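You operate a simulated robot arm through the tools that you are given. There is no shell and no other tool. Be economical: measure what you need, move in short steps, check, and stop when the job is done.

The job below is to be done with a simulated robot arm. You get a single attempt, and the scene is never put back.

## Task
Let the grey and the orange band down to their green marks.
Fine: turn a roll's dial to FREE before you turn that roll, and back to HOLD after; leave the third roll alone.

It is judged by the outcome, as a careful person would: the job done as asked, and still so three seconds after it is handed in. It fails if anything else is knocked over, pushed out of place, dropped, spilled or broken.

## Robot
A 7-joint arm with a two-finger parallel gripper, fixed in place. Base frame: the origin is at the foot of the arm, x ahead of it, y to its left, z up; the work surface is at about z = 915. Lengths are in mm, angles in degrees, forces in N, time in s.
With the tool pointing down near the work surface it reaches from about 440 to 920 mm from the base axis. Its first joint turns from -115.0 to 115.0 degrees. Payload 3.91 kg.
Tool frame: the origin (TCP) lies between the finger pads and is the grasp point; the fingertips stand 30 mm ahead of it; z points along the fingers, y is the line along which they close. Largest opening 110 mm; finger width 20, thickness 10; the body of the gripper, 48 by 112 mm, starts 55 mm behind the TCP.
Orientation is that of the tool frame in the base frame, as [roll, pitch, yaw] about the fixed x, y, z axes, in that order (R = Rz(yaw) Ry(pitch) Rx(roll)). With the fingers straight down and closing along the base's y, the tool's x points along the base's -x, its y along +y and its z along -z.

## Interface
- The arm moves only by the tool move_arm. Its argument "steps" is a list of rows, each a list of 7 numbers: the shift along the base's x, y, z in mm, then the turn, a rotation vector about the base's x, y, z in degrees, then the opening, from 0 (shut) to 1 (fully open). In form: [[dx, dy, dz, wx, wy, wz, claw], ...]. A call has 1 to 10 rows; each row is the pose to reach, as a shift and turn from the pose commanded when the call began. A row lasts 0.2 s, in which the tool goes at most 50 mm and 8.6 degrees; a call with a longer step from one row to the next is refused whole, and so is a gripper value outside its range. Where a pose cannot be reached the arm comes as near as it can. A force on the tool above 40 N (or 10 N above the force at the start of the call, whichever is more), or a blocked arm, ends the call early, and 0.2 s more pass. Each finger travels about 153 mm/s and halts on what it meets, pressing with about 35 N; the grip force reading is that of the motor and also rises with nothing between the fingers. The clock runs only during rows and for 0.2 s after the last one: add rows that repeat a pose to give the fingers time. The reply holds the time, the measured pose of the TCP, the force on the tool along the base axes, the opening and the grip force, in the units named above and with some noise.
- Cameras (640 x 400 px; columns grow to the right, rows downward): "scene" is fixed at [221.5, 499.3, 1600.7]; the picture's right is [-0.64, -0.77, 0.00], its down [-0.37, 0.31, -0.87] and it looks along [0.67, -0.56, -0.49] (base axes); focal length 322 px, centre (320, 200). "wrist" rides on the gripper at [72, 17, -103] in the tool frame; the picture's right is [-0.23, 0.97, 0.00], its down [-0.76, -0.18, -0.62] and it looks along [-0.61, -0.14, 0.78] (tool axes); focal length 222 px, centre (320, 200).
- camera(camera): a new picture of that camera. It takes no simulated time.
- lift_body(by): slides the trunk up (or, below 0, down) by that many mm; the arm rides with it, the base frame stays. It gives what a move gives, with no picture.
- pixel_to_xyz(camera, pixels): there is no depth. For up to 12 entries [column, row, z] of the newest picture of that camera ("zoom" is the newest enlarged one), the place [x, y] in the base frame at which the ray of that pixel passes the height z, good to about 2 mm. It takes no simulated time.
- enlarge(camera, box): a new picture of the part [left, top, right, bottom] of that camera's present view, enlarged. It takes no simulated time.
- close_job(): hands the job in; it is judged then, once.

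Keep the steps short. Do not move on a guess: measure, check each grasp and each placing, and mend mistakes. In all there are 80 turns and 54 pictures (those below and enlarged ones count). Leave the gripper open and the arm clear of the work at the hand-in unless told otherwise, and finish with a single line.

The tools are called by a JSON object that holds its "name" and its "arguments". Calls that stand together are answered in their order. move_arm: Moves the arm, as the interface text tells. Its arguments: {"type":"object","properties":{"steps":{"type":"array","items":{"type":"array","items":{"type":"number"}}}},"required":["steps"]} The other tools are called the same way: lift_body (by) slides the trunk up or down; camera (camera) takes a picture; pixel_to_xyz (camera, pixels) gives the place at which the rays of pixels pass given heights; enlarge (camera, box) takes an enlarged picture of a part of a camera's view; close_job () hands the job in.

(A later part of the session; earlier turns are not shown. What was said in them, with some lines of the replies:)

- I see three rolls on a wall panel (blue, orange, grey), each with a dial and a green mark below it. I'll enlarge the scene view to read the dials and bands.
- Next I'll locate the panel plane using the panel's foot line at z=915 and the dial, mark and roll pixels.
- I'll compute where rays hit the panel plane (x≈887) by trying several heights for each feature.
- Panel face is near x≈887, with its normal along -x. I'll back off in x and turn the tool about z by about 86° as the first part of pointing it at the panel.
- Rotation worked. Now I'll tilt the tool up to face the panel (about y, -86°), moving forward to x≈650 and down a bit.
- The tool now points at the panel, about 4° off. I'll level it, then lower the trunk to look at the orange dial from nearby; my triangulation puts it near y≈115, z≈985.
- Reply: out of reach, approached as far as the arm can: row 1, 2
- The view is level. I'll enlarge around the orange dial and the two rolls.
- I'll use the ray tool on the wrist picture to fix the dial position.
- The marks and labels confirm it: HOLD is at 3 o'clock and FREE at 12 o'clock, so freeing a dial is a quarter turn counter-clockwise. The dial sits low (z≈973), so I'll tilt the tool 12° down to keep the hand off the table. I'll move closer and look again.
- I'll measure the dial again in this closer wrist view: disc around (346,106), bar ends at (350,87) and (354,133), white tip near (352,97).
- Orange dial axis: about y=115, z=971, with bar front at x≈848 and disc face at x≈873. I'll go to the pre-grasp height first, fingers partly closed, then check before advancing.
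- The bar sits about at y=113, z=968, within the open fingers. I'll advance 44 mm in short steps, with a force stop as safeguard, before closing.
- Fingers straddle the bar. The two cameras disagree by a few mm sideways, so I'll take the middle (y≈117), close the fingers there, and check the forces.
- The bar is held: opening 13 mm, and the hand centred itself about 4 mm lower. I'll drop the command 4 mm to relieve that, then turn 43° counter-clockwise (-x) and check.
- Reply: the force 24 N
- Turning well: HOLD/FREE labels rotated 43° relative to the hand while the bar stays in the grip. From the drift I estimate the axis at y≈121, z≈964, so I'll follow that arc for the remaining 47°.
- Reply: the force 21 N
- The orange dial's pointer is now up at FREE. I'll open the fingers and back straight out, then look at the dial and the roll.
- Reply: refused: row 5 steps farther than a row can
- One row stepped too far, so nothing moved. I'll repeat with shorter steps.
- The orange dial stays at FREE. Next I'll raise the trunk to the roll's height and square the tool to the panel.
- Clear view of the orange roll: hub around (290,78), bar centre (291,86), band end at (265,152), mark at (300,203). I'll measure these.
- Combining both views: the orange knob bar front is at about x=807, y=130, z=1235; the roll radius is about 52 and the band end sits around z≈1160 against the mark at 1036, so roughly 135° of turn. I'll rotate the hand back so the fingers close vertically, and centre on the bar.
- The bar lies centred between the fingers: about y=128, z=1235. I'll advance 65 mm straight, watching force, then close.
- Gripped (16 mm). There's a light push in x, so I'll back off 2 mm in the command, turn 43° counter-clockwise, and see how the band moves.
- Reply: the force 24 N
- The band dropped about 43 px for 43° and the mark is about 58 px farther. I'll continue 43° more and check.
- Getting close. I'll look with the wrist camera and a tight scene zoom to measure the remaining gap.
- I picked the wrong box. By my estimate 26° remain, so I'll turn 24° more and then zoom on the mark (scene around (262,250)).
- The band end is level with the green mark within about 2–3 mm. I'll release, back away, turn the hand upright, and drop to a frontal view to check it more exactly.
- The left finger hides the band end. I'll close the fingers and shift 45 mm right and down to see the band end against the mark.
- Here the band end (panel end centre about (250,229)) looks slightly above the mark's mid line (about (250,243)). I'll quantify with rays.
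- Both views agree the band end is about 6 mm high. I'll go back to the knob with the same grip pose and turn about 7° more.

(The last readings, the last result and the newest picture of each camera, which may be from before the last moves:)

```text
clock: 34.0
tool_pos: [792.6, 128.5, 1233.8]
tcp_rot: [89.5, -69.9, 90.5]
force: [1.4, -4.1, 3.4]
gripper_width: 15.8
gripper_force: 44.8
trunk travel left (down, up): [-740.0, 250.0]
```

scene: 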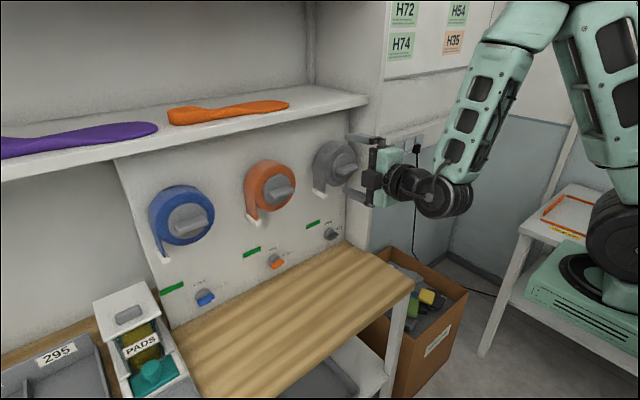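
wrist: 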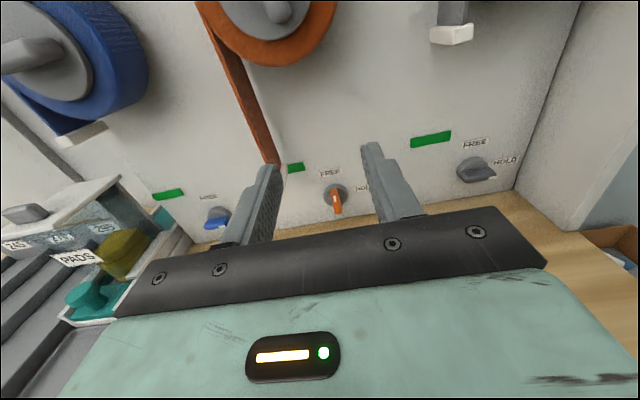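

Regripped the same way (15.8 mm). Now I'll turn 7° more, release and check from the scene camera.

{"name": "move_arm", "arguments": {"steps": [[0, 0, 0, -3.5, 0, 0, 0], [0, 0, 0, -7.3, 0, 0, 0], [0, 0, 0, -7.3, 0, 0, 0], [0, 0, 0, -7.3, 0, 0, 0.2], [0, 0, 0, -7.3, 0, 0, 0.5], [-30, 0, 0, -7.3, 0, 0, 0.5], [-60, 0, 0, -7.3, 0, 0, 0.5], [-90, -10, 0, 0, 0, 0, 0.5], [-105, -40, 0, 8, 0, 0, 0.2], [-105, -65, 0, 16, 0, 0, 0]]}}

{"name": "lift_body", "arguments": {"by": -160}}

{"name": "enlarge", "arguments": {"camera": "wrist", "box": [190, 50, 350, 200]}}

{"name": "enlarge", "arguments": {"camera": "scene", "box": [235, 220, 295, 270]}}

```text
clock: 36.2
tool_pos: [686.2, 66.6, 1234.5]
tcp_rot: [87.5, -86.0, 92.5]
force: [0.7, 0.1, -0.8]
gripper_width: 0.1
gripper_force: 35.0
trunk travel left (down, up): [-740.0, 250.0]
```

```text
clock: 38.0
tool_pos: [685.4, 66.3, 1073.7]
tcp_rot: [87.9, -85.9, 92.0]
force: [0.0, -0.1, 0.6]
gripper_width: 0.0
gripper_force: 35.1
trunk travel left (down, up): [-580.0, 410.0]
```

```text
2.67 times, centred on (270, 125) of wrist
```

zoom: 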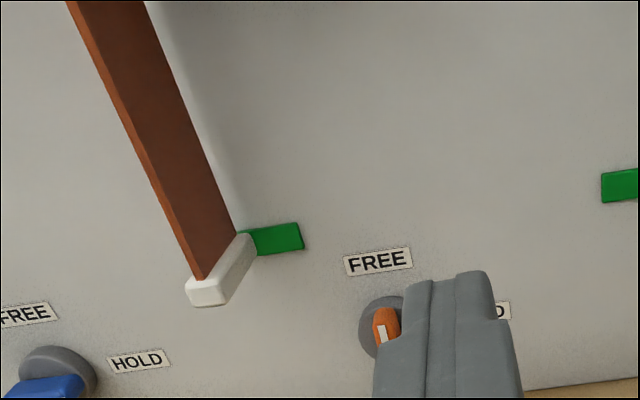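

```text
8.00 times, centred on (265, 245) of scene
```

zoom: 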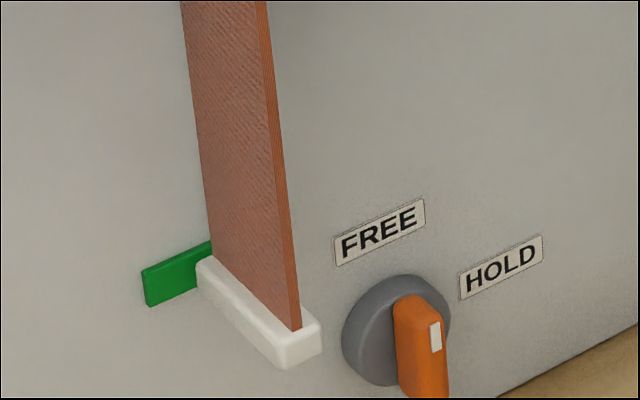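

The band end now sits level with the mark in both views. Next I'll set the orange dial back to HOLD, returning to the same hand pose I released it in, starting with the pre-pose.

{"name": "move_arm", "arguments": {"steps": [[0, 20, -20, 1.5, 0, -4, 0.2], [0, 45, -45, 3, -0.3, -8, 0.45], [20, 70, -70, 4.3, -0.45, -12, 0.45], [50, 70, -95, 4.3, -0.45, -12, 0.45], [80, 70, -107, 4.3, -0.45, -12, 0.45], [99, 69, -107, 4.3, -0.45, -12, 0.45]]}}

{"name": "camera", "arguments": {"camera": "wrist"}}

```text
clock: 39.4
tool_pos: [785.8, 135.7, 966.0]
tcp_rot: [-53.5, -89.7, -138.7]
force: [-0.2, 0.3, 0.5]
gripper_width: 49.6
gripper_force: 0.0
trunk travel left (down, up): [-580.0, 410.0]
```

```text
11 pictures are left
```

wrist: 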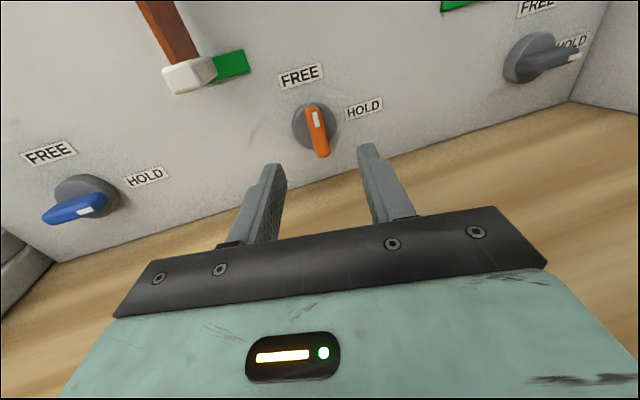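

The bar is between the fingers. Advancing to the known grip spot and closing.

{"name": "move_arm", "arguments": {"steps": [[17, -3.5, 0.5, 0, 0, 0, 0.45], [34, -7, 1, 0, 0, 0, 0.45], [48, -9.7, 1, 0, 0, 0, 0.45], [48, -9.7, 1, 0, 0, 0, 0.2], [48, -9.7, 1, 0, 0, 0, 0], [48, -9.7, 1, 0, 0, 0, 0]]}}

{"name": "move_arm", "arguments": {"steps": [[0, -0.3, 1, 8.6, 0, 0, 0], [0, -0.7, 2, 17.2, 0, 0, 0], [0, -1.2, 3, 25.8, 0, 0, 0], [0, -2, 3.6, 34.4, 0, 0, 0], [0, -3, 4, 43, 0, 0, 0]]}}

```text
clock: 40.8
tool_pos: [832.2, 128.2, 967.7]
tcp_rot: [-65.5, -89.9, -126.2]
force: [-10.7, 14.0, 0.1]
gripper_width: 0.0
gripper_force: 35.2
trunk travel left (down, up): [-580.0, 410.0]
```

```text
clock: 42.0
tool_pos: [831.4, 124.8, 972.1]
tcp_rot: [-101.8, -46.7, -90.1]
force: [-24.1, 15.2, 2.0]
gripper_width: 0.0
gripper_force: 35.0
trunk travel left (down, up): [-580.0, 410.0]
```

The fingers closed to 0, so the bar was missed. I'll stop and look before anything else.

{"name": "camera", "arguments": {"camera": "wrist"}}

{"name": "enlarge", "arguments": {"camera": "scene", "box": [235, 210, 335, 280]}}

```text
10 pictures are left
```

wrist: 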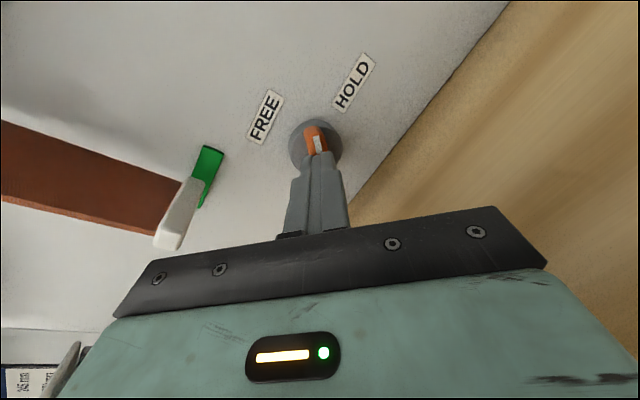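

```text
5.71 times, centred on (285, 245) of scene
```

zoom: 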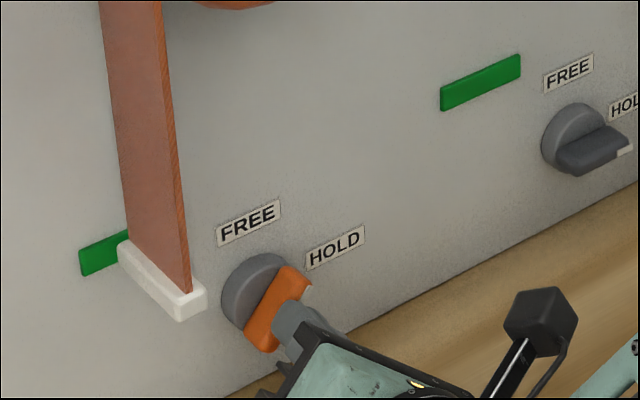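

The bar did turn halfway with the closed fingertips pressing on its front: I wasn't deep enough and the fingers slid off its rounded edge. I'll back off along the tool axis, open, and look again for a deeper grip.

{"name": "move_arm", "arguments": {"steps": [[-15, 2, 2, 0, 0, 0, 0], [-30, 3, 3, 0, 0, 0, 0.3], [-40, 4, 4, 0, 0, 0, 0.45]]}}

{"name": "enlarge", "arguments": {"camera": "wrist", "box": [220, 60, 420, 220]}}

```text
clock: 42.8
tool_pos: [793.2, 125.4, 976.5]
tcp_rot: [-101.9, -46.8, -90.2]
force: [0.3, 0.7, 0.2]
gripper_width: 49.4
gripper_force: 0.1
trunk travel left (down, up): [-580.0, 410.0]
```

```text
2.50 times, centred on (320, 140) of wrist
```

zoom: 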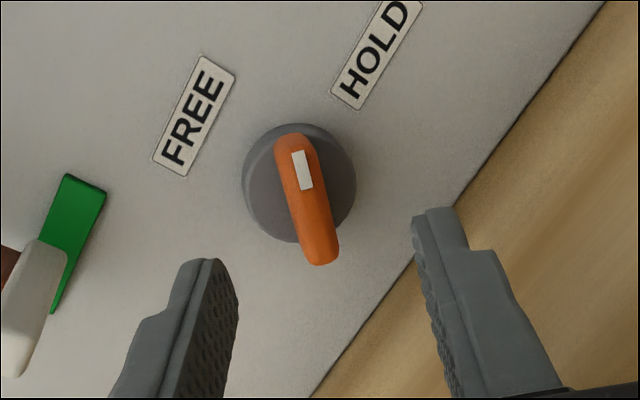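

The bar is aligned with the hand. I'll advance to x≈842, 8–10 mm deeper than before, and close.

{"name": "move_arm", "arguments": {"steps": [[17, -1.5, -2.5, 0, 0, 0, 0.45], [34, -3, -5, 0, 0, 0, 0.45], [49, -4, -7, 0, 0, 0, 0.45], [49, -4, -7, 0, 0, 0, 0.2], [49, -4, -7, 0, 0, 0, 0], [49, -4, -7, 0, 0, 0, 0]]}}

```text
clock: 44.2
tool_pos: [841.3, 122.2, 970.7]
tcp_rot: [-101.8, -46.9, -90.4]
force: [4.4, 2.1, 3.7]
gripper_width: 14.4
gripper_force: 44.7
trunk travel left (down, up): [-580.0, 410.0]
```

Firm grip now (14.4 mm, low forces). Turning +47° clockwise to HOLD along the arc.

{"name": "move_arm", "arguments": {"steps": [[0, -0.8, 0.2, 8, 0, 0, 0], [0, -1.6, 0.2, 16, 0, 0, 0], [0, -2.5, 0, 24, 0, 0, 0], [0, -3.3, -0.5, 32, 0, 0, 0], [0, -4, -1, 40, 0, 0, 0], [0, -4.5, -1.5, 47, 0, 0, 0], [0, -4.5, -1.5, 47, 0, 0, 0]]}}

{"name": "enlarge", "arguments": {"camera": "wrist", "box": [180, 20, 460, 240]}}

```text
clock: 45.8
tool_pos: [841.5, 118.4, 970.2]
tcp_rot: [-101.8, 0.3, -90.2]
force: [-6.2, 1.7, 25.7]
gripper_width: 14.5
gripper_force: 44.4
trunk travel left (down, up): [-580.0, 410.0]
```

```text
1.82 times, centred on (320, 130) of wrist
```

zoom: 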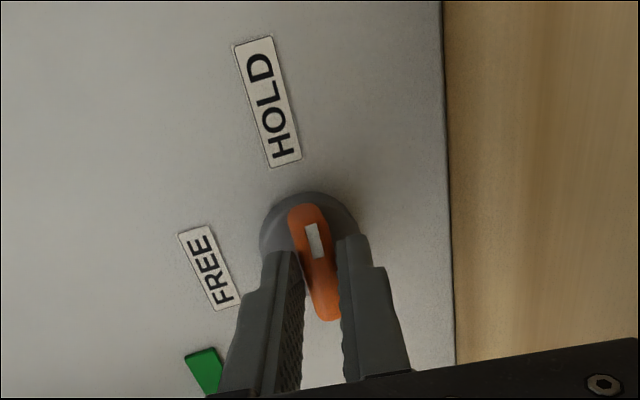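

The orange dial is back at HOLD (bar pointing at the HOLD label). I'll release, back out along the tool axis, and shift to the grey dial's column (marks are 218 mm apart, so grey dial y≈-100).

{"name": "move_arm", "arguments": {"steps": [[0, 0, 0, 0, 0, 0, 0.2], [0, 0, 0, 0, 0, 0, 0.45], [-25, 0, 5, 0, 0, 0, 0.45], [-50, 0, 11, 0, 0, 0, 0.45], [-80, 0, 18, 0, 0, 0, 0.45], [-80, -45, 18, 0, 0, 0, 0.45], [-80, -90, 18, 0, 0, 0, 0.45], [-80, -135, 18, 0, 0, 0, 0.45], [-80, -175, 18, 0, 0, 0, 0.45], [-80, -214, 16, 0, 0, 0, 0.45]]}}

{"name": "camera", "arguments": {"camera": "wrist"}}

```text
clock: 48.0
tool_pos: [751.9, -21.6, 942.2]
tcp_rot: [-105.1, -9.8, -83.2]
force: [-5.2, -5.2, 23.6]
gripper_width: 49.4
gripper_force: 0.0
trunk travel left (down, up): [-580.0, 410.0]
stopped in row 10: the force on the tool passed its limit (the readings are from after the stop); the commanded pose is now the measured one
```

```text
6 pictures are left
```

wrist: 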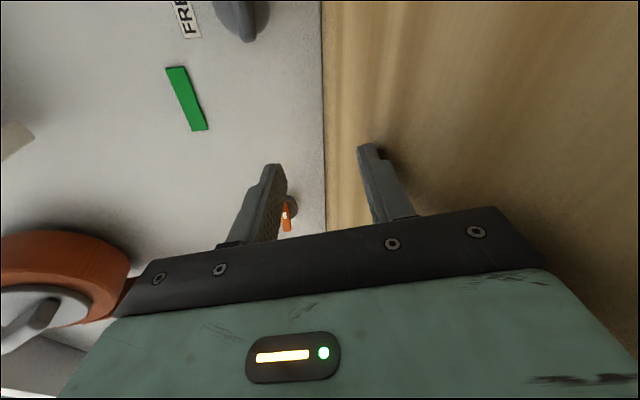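

The arm was stopped: the tool is at z=942 and rotated, with the hand touching the table. I'll raise the trunk to clear it and look at the scene.

{"name": "lift_body", "arguments": {"by": 60}}

{"name": "camera", "arguments": {"camera": "scene"}}

```text
clock: 49.0
tool_pos: [752.4, -20.6, 999.6]
tcp_rot: [-105.6, -9.9, -83.0]
force: [-0.1, -0.5, 0.7]
gripper_width: 49.6
gripper_force: 0.0
trunk travel left (down, up): [-640.0, 350.0]
```

```text
5 pictures are left
```

scene: 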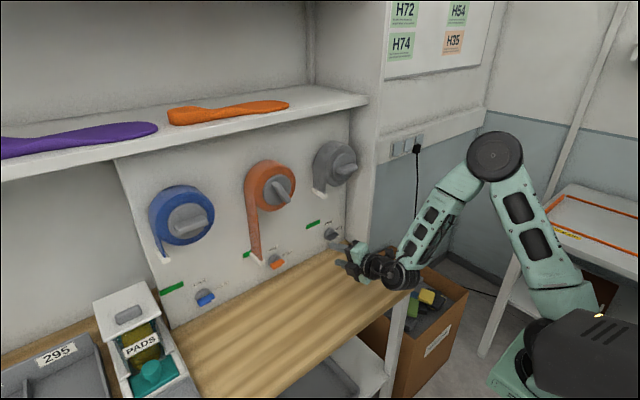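

Nothing was disturbed. I'll correct the orientation here in small steps, well above the table, and see whether the arm follows.

{"name": "move_arm", "arguments": {"steps": [[0, 0, 5, 3.3, -1, -2.2, 0.45], [0, 0, 10, 6.7, -2.1, -4.4, 0.45], [0, 0, 10, 10, -3.1, -6.6, 0.45], [0, 0, 10, 10, -3.1, -6.6, 0.45]]}}

```text
clock: 50.0
tool_pos: [753.0, -21.0, 1010.5]
tcp_rot: [-101.8, 0.1, -89.8]
force: [0.0, 0.0, -0.3]
gripper_width: 49.5
gripper_force: 0.0
trunk travel left (down, up): [-640.0, 350.0]
```

It followed exactly. Now I'll shift toward the grey dial more slowly.

{"name": "move_arm", "arguments": {"steps": [[0, -10, 0, 0, 0, 0, 0.45], [0, -20, 0, 0, 0, 0, 0.45], [0, -30, 0, 0, 0, 0, 0.45], [0, -40, 0, 0, 0, 0, 0.45], [0, -40, 0, 0, 0, 0, 0.45]]}}

```text
clock: 51.2
tool_pos: [751.8, -49.9, 1010.3]
tcp_rot: [-102.0, 0.0, -90.1]
force: [0.8, 0.6, -0.4]
gripper_width: 49.8
gripper_force: 0.0
out of reach, approached as far as the arm can: row 4, 5
trunk travel left (down, up): [-640.0, 350.0]
```

This posture only reaches y≈-50 at x=752, and the limit seems to recede as I go farther forward. I'll go to x=800 (tips still about 28 mm short of the dial) and retry sideways.

{"name": "move_arm", "arguments": {"steps": [[20, 10, 0, 0, 0, 0, 0.45], [45, 10, 0, 0, 0, 0, 0.45], [45, 0, 0, 0, 0, 0, 0.45], [45, -10, 0, 0, 0, 0, 0.45], [45, -20, 0, 0, 0, 0, 0.45], [45, -30, 0, 0, 0, 0, 0.45], [45, -38, 0, 0, 0, 0, 0.45]]}}

```text
clock: 52.8
tool_pos: [790.5, -59.0, 1020.3]
tcp_rot: [-102.5, -0.1, -89.8]
force: [0.0, 0.0, 0.3]
gripper_width: 49.2
gripper_force: 0.0
out of reach, approached as far as the arm can: row 3, 4, 5, 6, 7
trunk travel left (down, up): [-640.0, 350.0]
```

The arm drifts upward when it tries to comply, so reaching higher relative to the trunk may help. I'll raise the arm 110 mm, then lower the trunk by the same amount and retry.

{"name": "move_arm", "arguments": {"steps": [[-20, 20, 0, 0, 0, 0, 0.45], [-30, 20, 30, 0, 0, 0, 0.45], [-30, 20, 65, 0, 0, 0, 0.45], [-30, 20, 100, 0, 0, 0, 0.45], [-30, 10, 100, 0, 0, 0, 0.45], [-30, 0, 100, 0, 0, 0, 0.45], [-30, -10, 100, 0, 0, 0, 0.45], [-30, -20, 100, 0, 0, 0, 0.45]]}}

```text
clock: 54.6
tool_pos: [759.9, -78.8, 1120.2]
tcp_rot: [-101.9, 0.1, -89.9]
force: [-0.8, 0.2, 0.4]
gripper_width: 49.5
gripper_force: 0.0
trunk travel left (down, up): [-640.0, 350.0]
```

That helps: it reached y=-79 exactly. Lowering the trunk 110 mm now, then a small test sideways.

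{"name": "lift_body", "arguments": {"by": -125}}

{"name": "move_arm", "arguments": {"steps": [[10, -7, 0, 0, 0, 0, 0.45], [20, -14, 0, 0, 0, 0, 0.45], [30, -20, 0, 0, 0, 0, 0.45]]}}

{"name": "camera", "arguments": {"camera": "wrist"}}

```text
clock: 56.1
tool_pos: [759.7, -78.9, 995.1]
tcp_rot: [-101.9, 0.0, -89.9]
force: [0.6, 0.2, 0.1]
gripper_width: 49.6
gripper_force: 0.0
trunk travel left (down, up): [-515.0, 475.0]
```

```text
clock: 56.9
tool_pos: [790.2, -99.2, 994.1]
tcp_rot: [-101.9, 0.0, -89.9]
force: [0.5, -0.3, 0.2]
gripper_width: 49.5
gripper_force: 0.0
trunk travel left (down, up): [-515.0, 475.0]
```

```text
4 pictures are left
```

wrist: 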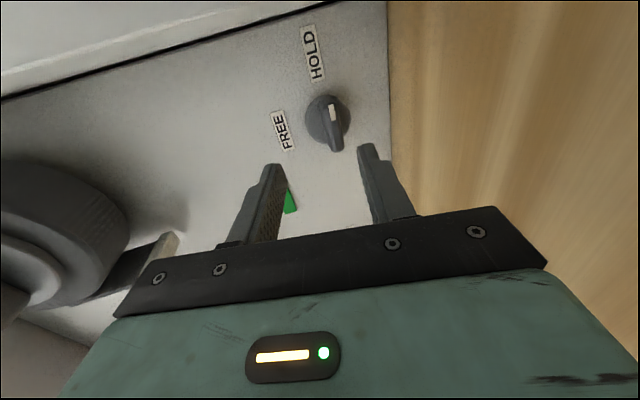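

The grey dial is in view: bar from about (332,98) to (339,150). Measuring its centre.

{"name": "pixel_to_xyz", "arguments": {"camera": "wrist", "pixels": [[334, 98, 965], [334, 98, 970], [339, 150, 965], [339, 150, 970], [325, 120, 965], [325, 120, 970]]}}

```text
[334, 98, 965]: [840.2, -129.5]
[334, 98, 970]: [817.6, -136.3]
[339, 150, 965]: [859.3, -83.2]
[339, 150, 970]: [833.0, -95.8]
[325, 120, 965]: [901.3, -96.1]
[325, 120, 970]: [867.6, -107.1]
```

Grey dial centre: y≈-103, z≈966, same geometry as orange. I'll lower first, then advance to x≈841 and close.

{"name": "move_arm", "arguments": {"steps": [[0, -1.5, -12, 0, 0, 0, 0.45], [8, -3.5, -24, 0, 0, 0, 0.45], [22, -3.5, -24, 0, 0, 0, 0.45], [36, -3.5, -24, 0, 0, 0, 0.45], [51, -3.5, -24, 0, 0, 0, 0.45]]}}

```text
clock: 58.1
tool_pos: [842.6, -103.1, 970.0]
tcp_rot: [-101.8, 0.1, -89.9]
force: [-0.8, -0.2, -0.2]
gripper_width: 49.5
gripper_force: 0.1
trunk travel left (down, up): [-515.0, 475.0]
```

Reached without contact. Closing the fingers.

{"name": "move_arm", "arguments": {"steps": [[0, 0, -1, 0, 0, 0, 0.2], [0, 0, -1, 0, 0, 0, 0], [0, 0, -1, 0, 0, 0, 0]]}}

```text
clock: 58.9
tool_pos: [839.9, -103.9, 970.0]
tcp_rot: [-101.7, 0.1, -90.0]
force: [5.8, -0.2, 8.4]
gripper_width: 14.5
gripper_force: 45.0
trunk travel left (down, up): [-515.0, 475.0]
```

Held firmly (14.5 mm). Turning the grey dial counter-clockwise to FREE along the same arc, 47° first.

{"name": "move_arm", "arguments": {"steps": [[0, 0.7, 1, -8, 0, 0, 0], [0, 1.4, 1.2, -16, 0, 0, 0], [0, 2.1, 1.4, -24, 0, 0, 0], [0, 2.8, 1.4, -32, 0, 0, 0], [0, 3.4, 1.2, -40, 0, 0, 0], [0, 3.9, 1, -47, 0, 0, 0]]}}

{"name": "move_arm", "arguments": {"steps": [[0, 0.5, -0.5, -8, 0, 0, 0], [0, 1, -1, -16, 0, 0, 0], [0, 1.5, -1.7, -24, 0, 0, 0], [0, 1.9, -2.4, -32, 0, 0, 0], [0, 2.2, -3, -40, 0, 0, 0], [0, 2.3, -3.3, -43.5, 0, 0, 0], [0, 2.3, -3.3, -43.5, 0, 0, 0]]}}

```text
clock: 60.3
tool_pos: [841.7, -98.2, 970.1]
tcp_rot: [-101.9, -47.0, -89.9]
force: [2.5, 1.3, 6.2]
gripper_width: 14.4
gripper_force: 45.1
trunk travel left (down, up): [-515.0, 475.0]
```

```text
clock: 61.9
tool_pos: [841.5, -94.8, 968.4]
tcp_rot: [80.9, -89.5, 87.4]
force: [-1.2, 13.3, 10.0]
gripper_width: 14.7
gripper_force: 45.0
trunk travel left (down, up): [-515.0, 475.0]
```

The grey dial is turned 90° with the grip kept, so it's at FREE. I'll release, back out along the tool axis, and square the hand.

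{"name": "move_arm", "arguments": {"steps": [[0, 0, 0, 0, 0, 0, 0.2], [0, 0, 0, 0, 0, 0, 0.45], [-25, 5, 0, 0, 0, 0, 0.45], [-50, 10, 0, 0, 0, 0, 0.45], [-75, 15, 0, 0, 0, 0, 0.45], [-100, 15, 10, 0, 0, 4, 0.45], [-120, 10, 20, 0, 0, 8, 0.45], [-140, 5, 30, 0, 0, 12, 0.45]]}}

{"name": "lift_body", "arguments": {"by": 200}}

{"name": "camera", "arguments": {"camera": "wrist"}}

```text
clock: 63.7
tool_pos: [729.1, -81.4, 967.3]
tcp_rot: [138.6, -87.5, 36.5]
force: [0.8, -0.5, 0.0]
gripper_width: 49.6
gripper_force: 0.0
out of reach, approached as far as the arm can: row 7, 8
trunk travel left (down, up): [-515.0, 475.0]
```

```text
clock: 65.9
tool_pos: [730.3, -80.6, 1167.1]
tcp_rot: [138.6, -87.5, 36.7]
force: [-0.5, 0.3, 0.2]
gripper_width: 49.5
gripper_force: 0.1
trunk travel left (down, up): [-715.0, 275.0]
```

```text
3 pictures are left
```

wrist: 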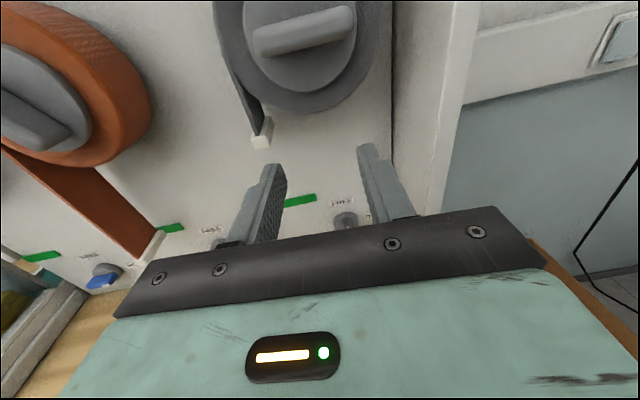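

Measured from this view: grey knob bar centre at about y=-91, z=1234, horizontal; band end around z≈1166. I'll cross-check with the scene ray, then square up the hand and rise to knob height.

{"name": "pixel_to_xyz", "arguments": {"camera": "wrist", "pixels": [[305, 32, 1234], [305, 32, 1230], [255, 45, 1234], [352, 18, 1234], [300, 200, 1036]]}}

{"name": "pixel_to_xyz", "arguments": {"camera": "scene", "pixels": [[346.5, 169.4, 1234], [346.5, 169.4, 1225]]}}

{"name": "move_arm", "arguments": {"steps": [[0, -3, 20, 0, -1, 2.4, 0.6], [0, -6, 40, 0, -1.9, 4.8, 0.6], [0, -9, 67, 0, -1.9, 4.8, 0.6], [0, -9, 67, 0, -1.9, 4.8, 0.6]]}}

```text
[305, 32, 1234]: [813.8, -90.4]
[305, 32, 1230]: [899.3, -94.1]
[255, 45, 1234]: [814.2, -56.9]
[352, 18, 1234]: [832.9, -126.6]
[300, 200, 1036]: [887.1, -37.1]
```

```text
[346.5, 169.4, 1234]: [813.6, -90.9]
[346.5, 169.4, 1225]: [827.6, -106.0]
```

```text
clock: 66.9
tool_pos: [727.5, -88.5, 1234.0]
tcp_rot: [87.4, -88.3, 92.5]
force: [0.1, -0.6, -0.8]
gripper_width: 66.2
gripper_force: 0.1
out of reach, approached as far as the arm can: row 1, 2
trunk travel left (down, up): [-715.0, 275.0]
```

Both cameras agree: bar front at (814, -91, 1234). Now I'll rotate the hand +91.7° so the fingers close vertically.

{"name": "move_arm", "arguments": {"steps": [[0, 0, 0, 8.6, 0, 0, 0.6], [0, 0, 0, 17.2, 0, 0, 0.6], [0, 0, 0, 25.8, 0, 0, 0.6], [0, 0, 0, 34.4, 0, 0, 0.6], [5, 0, 0, 43, 0, 0, 0.6], [10, 0, 0, 51.6, 0, 0, 0.6], [15, 0, 0, 60.2, 0, 0, 0.6], [20, -1, 0, 68.8, 0, 0, 0.6], [25, -2, 0, 77.4, 0, 0, 0.6], [30, -2, 0, 86, 0, 0, 0.6]]}}

{"name": "move_arm", "arguments": {"steps": [[0, 0, 0, 5.7, 0, 0, 0.6], [0, 0, 0, 5.7, 0, 0, 0.6]]}}

```text
clock: 69.1
tool_pos: [759.1, -92.5, 1234.4]
tcp_rot: [-90.1, -5.4, -90.0]
force: [0.0, -0.3, 0.7]
gripper_width: 65.8
gripper_force: 0.2
trunk travel left (down, up): [-715.0, 275.0]
```

```text
clock: 69.7
tool_pos: [759.2, -92.3, 1234.6]
tcp_rot: [-90.1, 0.2, -90.1]
force: [0.6, 0.4, 0.1]
gripper_width: 66.2
gripper_force: 0.1
trunk travel left (down, up): [-715.0, 275.0]
```

Squared and centred. Advancing 36 mm onto the knob and closing.

{"name": "move_arm", "arguments": {"steps": [[12, 0.5, 0, 0, 0, 0, 0.6], [24, 1, 0, 0, 0, 0, 0.6], [36, 1, 0, 0, 0, 0, 0.6], [36, 1, 0, 0, 0, 0, 0.3], [36, 1, 0, 0, 0, 0, 0], [36, 1, 0, 0, 0, 0, 0]]}}

```text
clock: 71.1
tool_pos: [793.7, -91.3, 1235.4]
tcp_rot: [-90.0, 0.1, -90.1]
force: [-23.7, -2.7, 2.0]
gripper_width: 15.9
gripper_force: 45.4
trunk travel left (down, up): [-715.0, 275.0]
```

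Held (15.9 mm). Backing the command off 3 mm in x, then turning 43° counter-clockwise, twice.

{"name": "move_arm", "arguments": {"steps": [[-3, 0, 0, 0, 0, 0, 0], [-3, 0, 0, -8.6, 0, 0, 0], [-3, 0, 0, -17.2, 0, 0, 0], [-3, 0, 0, -25.8, 0, 0, 0], [-3, 0, 0, -34.4, 0, 0, 0], [-3, 0, 0, -43, 0, 0, 0]]}}

{"name": "move_arm", "arguments": {"steps": [[0, 0, 0, -8.6, 0, 0, 0], [0, 0, 0, -17.2, 0, 0, 0], [0, 0, 0, -25.8, 0, 0, 0], [0, 0, 0, -34.4, 0, 0, 0], [0, 0, 0, -43, 0, 0, 0]]}}

```text
clock: 72.5
tool_pos: [795.1, -91.2, 1236.2]
tcp_rot: [-89.9, -43.0, -90.3]
force: [27.7, 4.2, 21.2]
gripper_width: 15.8
gripper_force: 45.4
trunk travel left (down, up): [-715.0, 275.0]
```

```text
clock: 73.7
tool_pos: [795.3, -90.0, 1236.2]
tcp_rot: [-87.5, -83.0, -92.6]
force: [14.8, 2.9, 5.0]
gripper_width: 16.0
gripper_force: 45.4
trunk travel left (down, up): [-715.0, 275.0]
stopped in row 5: the force on the tool passed its limit (the readings are from after the stop); the commanded pose is now the measured one
```

It stopped at 83° on a force limit. I'll look at the grey band and mark in the scene.

{"name": "enlarge", "arguments": {"camera": "scene", "box": [285, 170, 365, 250]}}

```text
5.00 times, centred on (325, 210) of scene
```

zoom: 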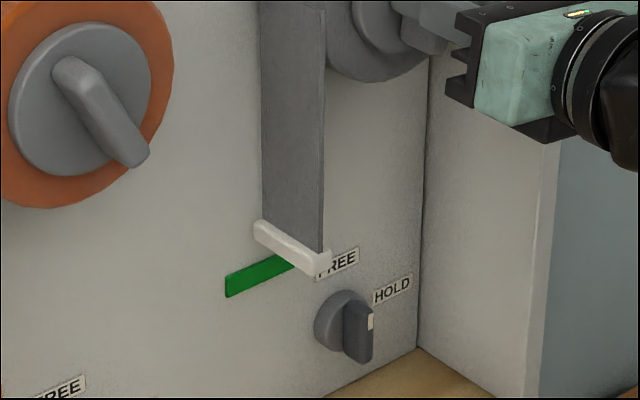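

The dial is at FREE and the band needs about 37 mm more, roughly 37°. Residual forces are low, so I'll continue slowly for 24°.

{"name": "move_arm", "arguments": {"steps": [[-1, 0, 0, -6, 0, 0, 0], [-1, 0, 0, -12, 0, 0, 0], [-1, 0, 0, -18, 0, 0, 0], [-1, 0, 0, -24, 0, 0, 0]]}}

```text
clock: 74.7
tool_pos: [793.7, -88.6, 1236.2]
tcp_rot: [89.7, -72.9, 90.3]
force: [26.5, 6.3, 0.7]
gripper_width: 15.8
gripper_force: 44.5
trunk travel left (down, up): [-715.0, 275.0]
```

At 107° now. I'll ease x forward 2 mm to relieve the pull and turn the remaining 13°.

{"name": "move_arm", "arguments": {"steps": [[2, 0, 0, 0, 0, 0, 0], [2, 0, 0, -6.5, 0, 0, 0], [2, 0, 0, -13, 0, 0, 0], [2, 0, 0, -13, 0, 0, 0]]}}

{"name": "enlarge", "arguments": {"camera": "scene", "box": [285, 190, 345, 250]}}

```text
clock: 75.7
tool_pos: [793.2, -88.7, 1236.4]
tcp_rot: [90.2, -60.0, 90.2]
force: [-3.8, 19.7, -17.4]
gripper_width: 16.2
gripper_force: 44.7
out of reach, approached as far as the arm can: row 3, 4
trunk travel left (down, up): [-715.0, 275.0]
```

```text
6.67 times, centred on (315, 220) of scene
```

zoom: 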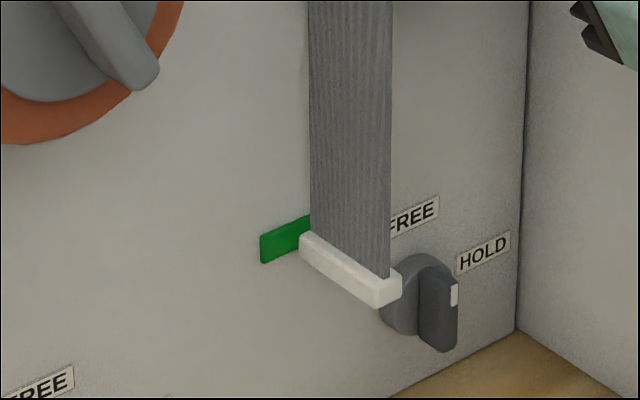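

The grey band end now sits at its mark just as the orange one does. A ray check on the numbers:

{"name": "pixel_to_xyz", "arguments": {"camera": "zoom", "pixels": [[301, 245, 1036], [301, 245, 1042], [280, 241, 1036], [280, 241, 1042], [389, 291, 1036], [389, 291, 1042], [389, 291, 1030]]}}

```text
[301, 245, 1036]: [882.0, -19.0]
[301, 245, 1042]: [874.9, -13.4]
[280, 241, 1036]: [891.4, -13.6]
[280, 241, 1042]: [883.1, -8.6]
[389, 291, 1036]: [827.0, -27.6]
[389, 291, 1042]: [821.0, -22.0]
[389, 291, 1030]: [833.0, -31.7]
```

Grey band end z≈1037 against the mark at ≈1038, so it's good. I'll release, back out and turn the hand back 30° to upright.

{"name": "move_arm", "arguments": {"steps": [[0, 0, 0, 0, 0, 0, 0.15], [0, 0, 0, 0, 0, 0, 0.35], [0, 0, 0, 0, 0, 0, 0.5], [-30, 0, 0, 0, 0, 0, 0.5], [-55, 0, 0, 0, 0, 0, 0.5], [-55, 0, 0, 8, 0, 0, 0.5], [-55, 0, 0, 16, 0, 0, 0.5], [-55, 0, 0, 24, 0, 0, 0.45], [-55, 0, 0, 29.5, 0, 0, 0.45], [-55, 0, 0, 29.5, 0, 0, 0.45]]}}

{"name": "lift_body", "arguments": {"by": -200}}

```text
clock: 77.9
tool_pos: [739.1, -93.3, 1236.7]
tcp_rot: [50.4, -89.6, 129.5]
force: [-0.1, -0.1, -0.4]
gripper_width: 49.4
gripper_force: 0.0
trunk travel left (down, up): [-715.0, 275.0]
```

```text
clock: 80.1
tool_pos: [740.5, -93.5, 1036.9]
tcp_rot: [56.4, -89.6, 123.3]
force: [-0.3, -0.4, -0.4]
gripper_width: 49.7
gripper_force: 0.1
trunk travel left (down, up): [-515.0, 475.0]
```

Upright and square. Moving to the pre-grasp pose for the grey dial (12° side tilt, 50 mm short of it).

{"name": "move_arm", "arguments": {"steps": [[5, 3, -20, 0, 0, -4, 0.45], [10, 6, -40, 0, 0, -8, 0.45], [20, 9, -60, 0, 0, -11.5, 0.45], [35, 9, -68.5, 0, 0, -11.5, 0.45], [51, 9, -68.5, 0, 0, -11.5, 0.45], [51, 9, -68.5, 0, 0, -11.5, 0.45]]}}

```text
clock: 81.5
tool_pos: [791.0, -84.7, 969.2]
tcp_rot: [53.3, -89.3, 115.0]
force: [-0.3, -0.6, -0.2]
gripper_width: 49.3
gripper_force: 0.0
trunk travel left (down, up): [-515.0, 475.0]
```

Exactly on the approach line I used to leave the dial. Advancing 50.5 mm and closing, then checking the width.

{"name": "move_arm", "arguments": {"steps": [[17, -3.4, -0.3, 0, 0, 0, 0.45], [34, -6.8, -0.6, 0, 0, 0, 0.45], [51, -10.1, -0.8, 0, 0, 0, 0.45], [51, -10.1, -0.8, 0, 0, 0, 0.2], [51, -10.1, -0.8, 0, 0, 0, 0], [51, -10.1, -0.8, 0, 0, 0, 0]]}}

```text
clock: 82.9
tool_pos: [841.6, -95.1, 967.7]
tcp_rot: [51.9, -89.5, 116.4]
force: [2.0, 0.2, 1.0]
gripper_width: 14.4
gripper_force: 45.4
trunk travel left (down, up): [-515.0, 475.0]
```

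Firm grip (14.4 mm). Turning clockwise back to HOLD in two halves.

{"name": "move_arm", "arguments": {"steps": [[0, -0.4, 0.6, 8, 0, 0, 0], [0, -0.9, 1.1, 16, 0, 0, 0], [0, -1.5, 1.6, 24, 0, 0, 0], [0, -2.2, 2, 32, 0, 0, 0], [0, -3.1, 2.3, 40, 0, 0, 0], [0, -3.4, 2.4, 43.5, 0, 0, 0]]}}

{"name": "move_arm", "arguments": {"steps": [[0, -0.9, 0.2, 8, 0, 0, 0], [0, -1.8, 0.3, 16, 0, 0, 0], [0, -2.8, 0.3, 24, 0, 0, 0], [0, -3.8, 0.2, 32, 0, 0, 0], [0, -4.8, 0, 40, 0, 0, 0], [0, -5.5, -0.2, 46.8, 0, 0, 0], [0, -5.5, -0.2, 46.8, 0, 0, 0]]}}

```text
clock: 84.3
tool_pos: [841.6, -97.7, 970.6]
tcp_rot: [-101.3, -46.9, -90.3]
force: [11.3, -5.0, 2.8]
gripper_width: 14.7
gripper_force: 45.1
trunk travel left (down, up): [-515.0, 475.0]
```

```text
clock: 85.9
tool_pos: [840.3, -103.5, 969.0]
tcp_rot: [-101.8, -0.1, -90.2]
force: [11.8, -11.3, 2.8]
gripper_width: 14.4
gripper_force: 45.2
trunk travel left (down, up): [-515.0, 475.0]
```

The grey dial is back at HOLD. Releasing and backing out along the tool axis.

{"name": "move_arm", "arguments": {"steps": [[0, 0, 0, 0, 0, 0, 0.2], [0, 0, 0, 0, 0, 0, 0.45], [-25, 0, 5, 0, 0, 0, 0.45], [-50, 0, 11, 0, 0, 0, 0.45], [-65, 8, 16, 0, 0, 0, 0.45], [-80, 24, 22, 0, 0, 0, 0.45], [-80, 24, 22, 0, 0, 0, 0.45]]}}

{"name": "lift_body", "arguments": {"by": 90}}

```text
clock: 87.5
tool_pos: [762.5, -80.4, 993.7]
tcp_rot: [-101.7, -0.2, -90.3]
force: [0.5, -0.4, 0.6]
gripper_width: 49.4
gripper_force: 0.1
trunk travel left (down, up): [-515.0, 475.0]
```

```text
clock: 88.7
tool_pos: [762.2, -79.4, 1082.4]
tcp_rot: [-101.6, -0.2, -90.2]
force: [-0.4, 0.1, 1.0]
gripper_width: 49.4
gripper_force: 0.1
trunk travel left (down, up): [-605.0, 385.0]
```

Clear of the work. I'll open the gripper fully and use the last picture for a final check of both bands and dials.

{"name": "move_arm", "arguments": {"steps": [[0, 0, 0, 0, 0, 0, 0.8], [0, 0, 0, 0, 0, 0, 1], [0, 0, 0, 0, 0, 0, 1]]}}

{"name": "enlarge", "arguments": {"camera": "scene", "box": [235, 195, 350, 275]}}

```text
clock: 89.5
tool_pos: [761.8, -80.5, 1082.6]
tcp_rot: [-101.6, -0.2, -90.2]
force: [-0.5, -0.9, -0.5]
gripper_width: 110.0
gripper_force: 0.2
trunk travel left (down, up): [-605.0, 385.0]
```

```text
5.00 times, centred on (292, 235) of scene
```

zoom: 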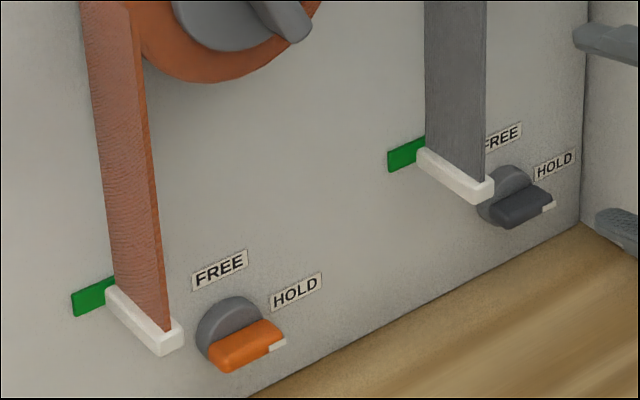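

Both band ends sit at their green marks, both dials point to HOLD, the blue roll is untouched, and the hand is open and clear. Handing in.

{"name": "close_job", "arguments": {}}

```text
The job is handed in.
```

The grey and orange bands are down at their green marks (within about 3 mm by camera), both dials are back at HOLD, and I left the blue roll alone; on the way to the grey dial the hand briefly touched the table, with nothing seen disturbed.
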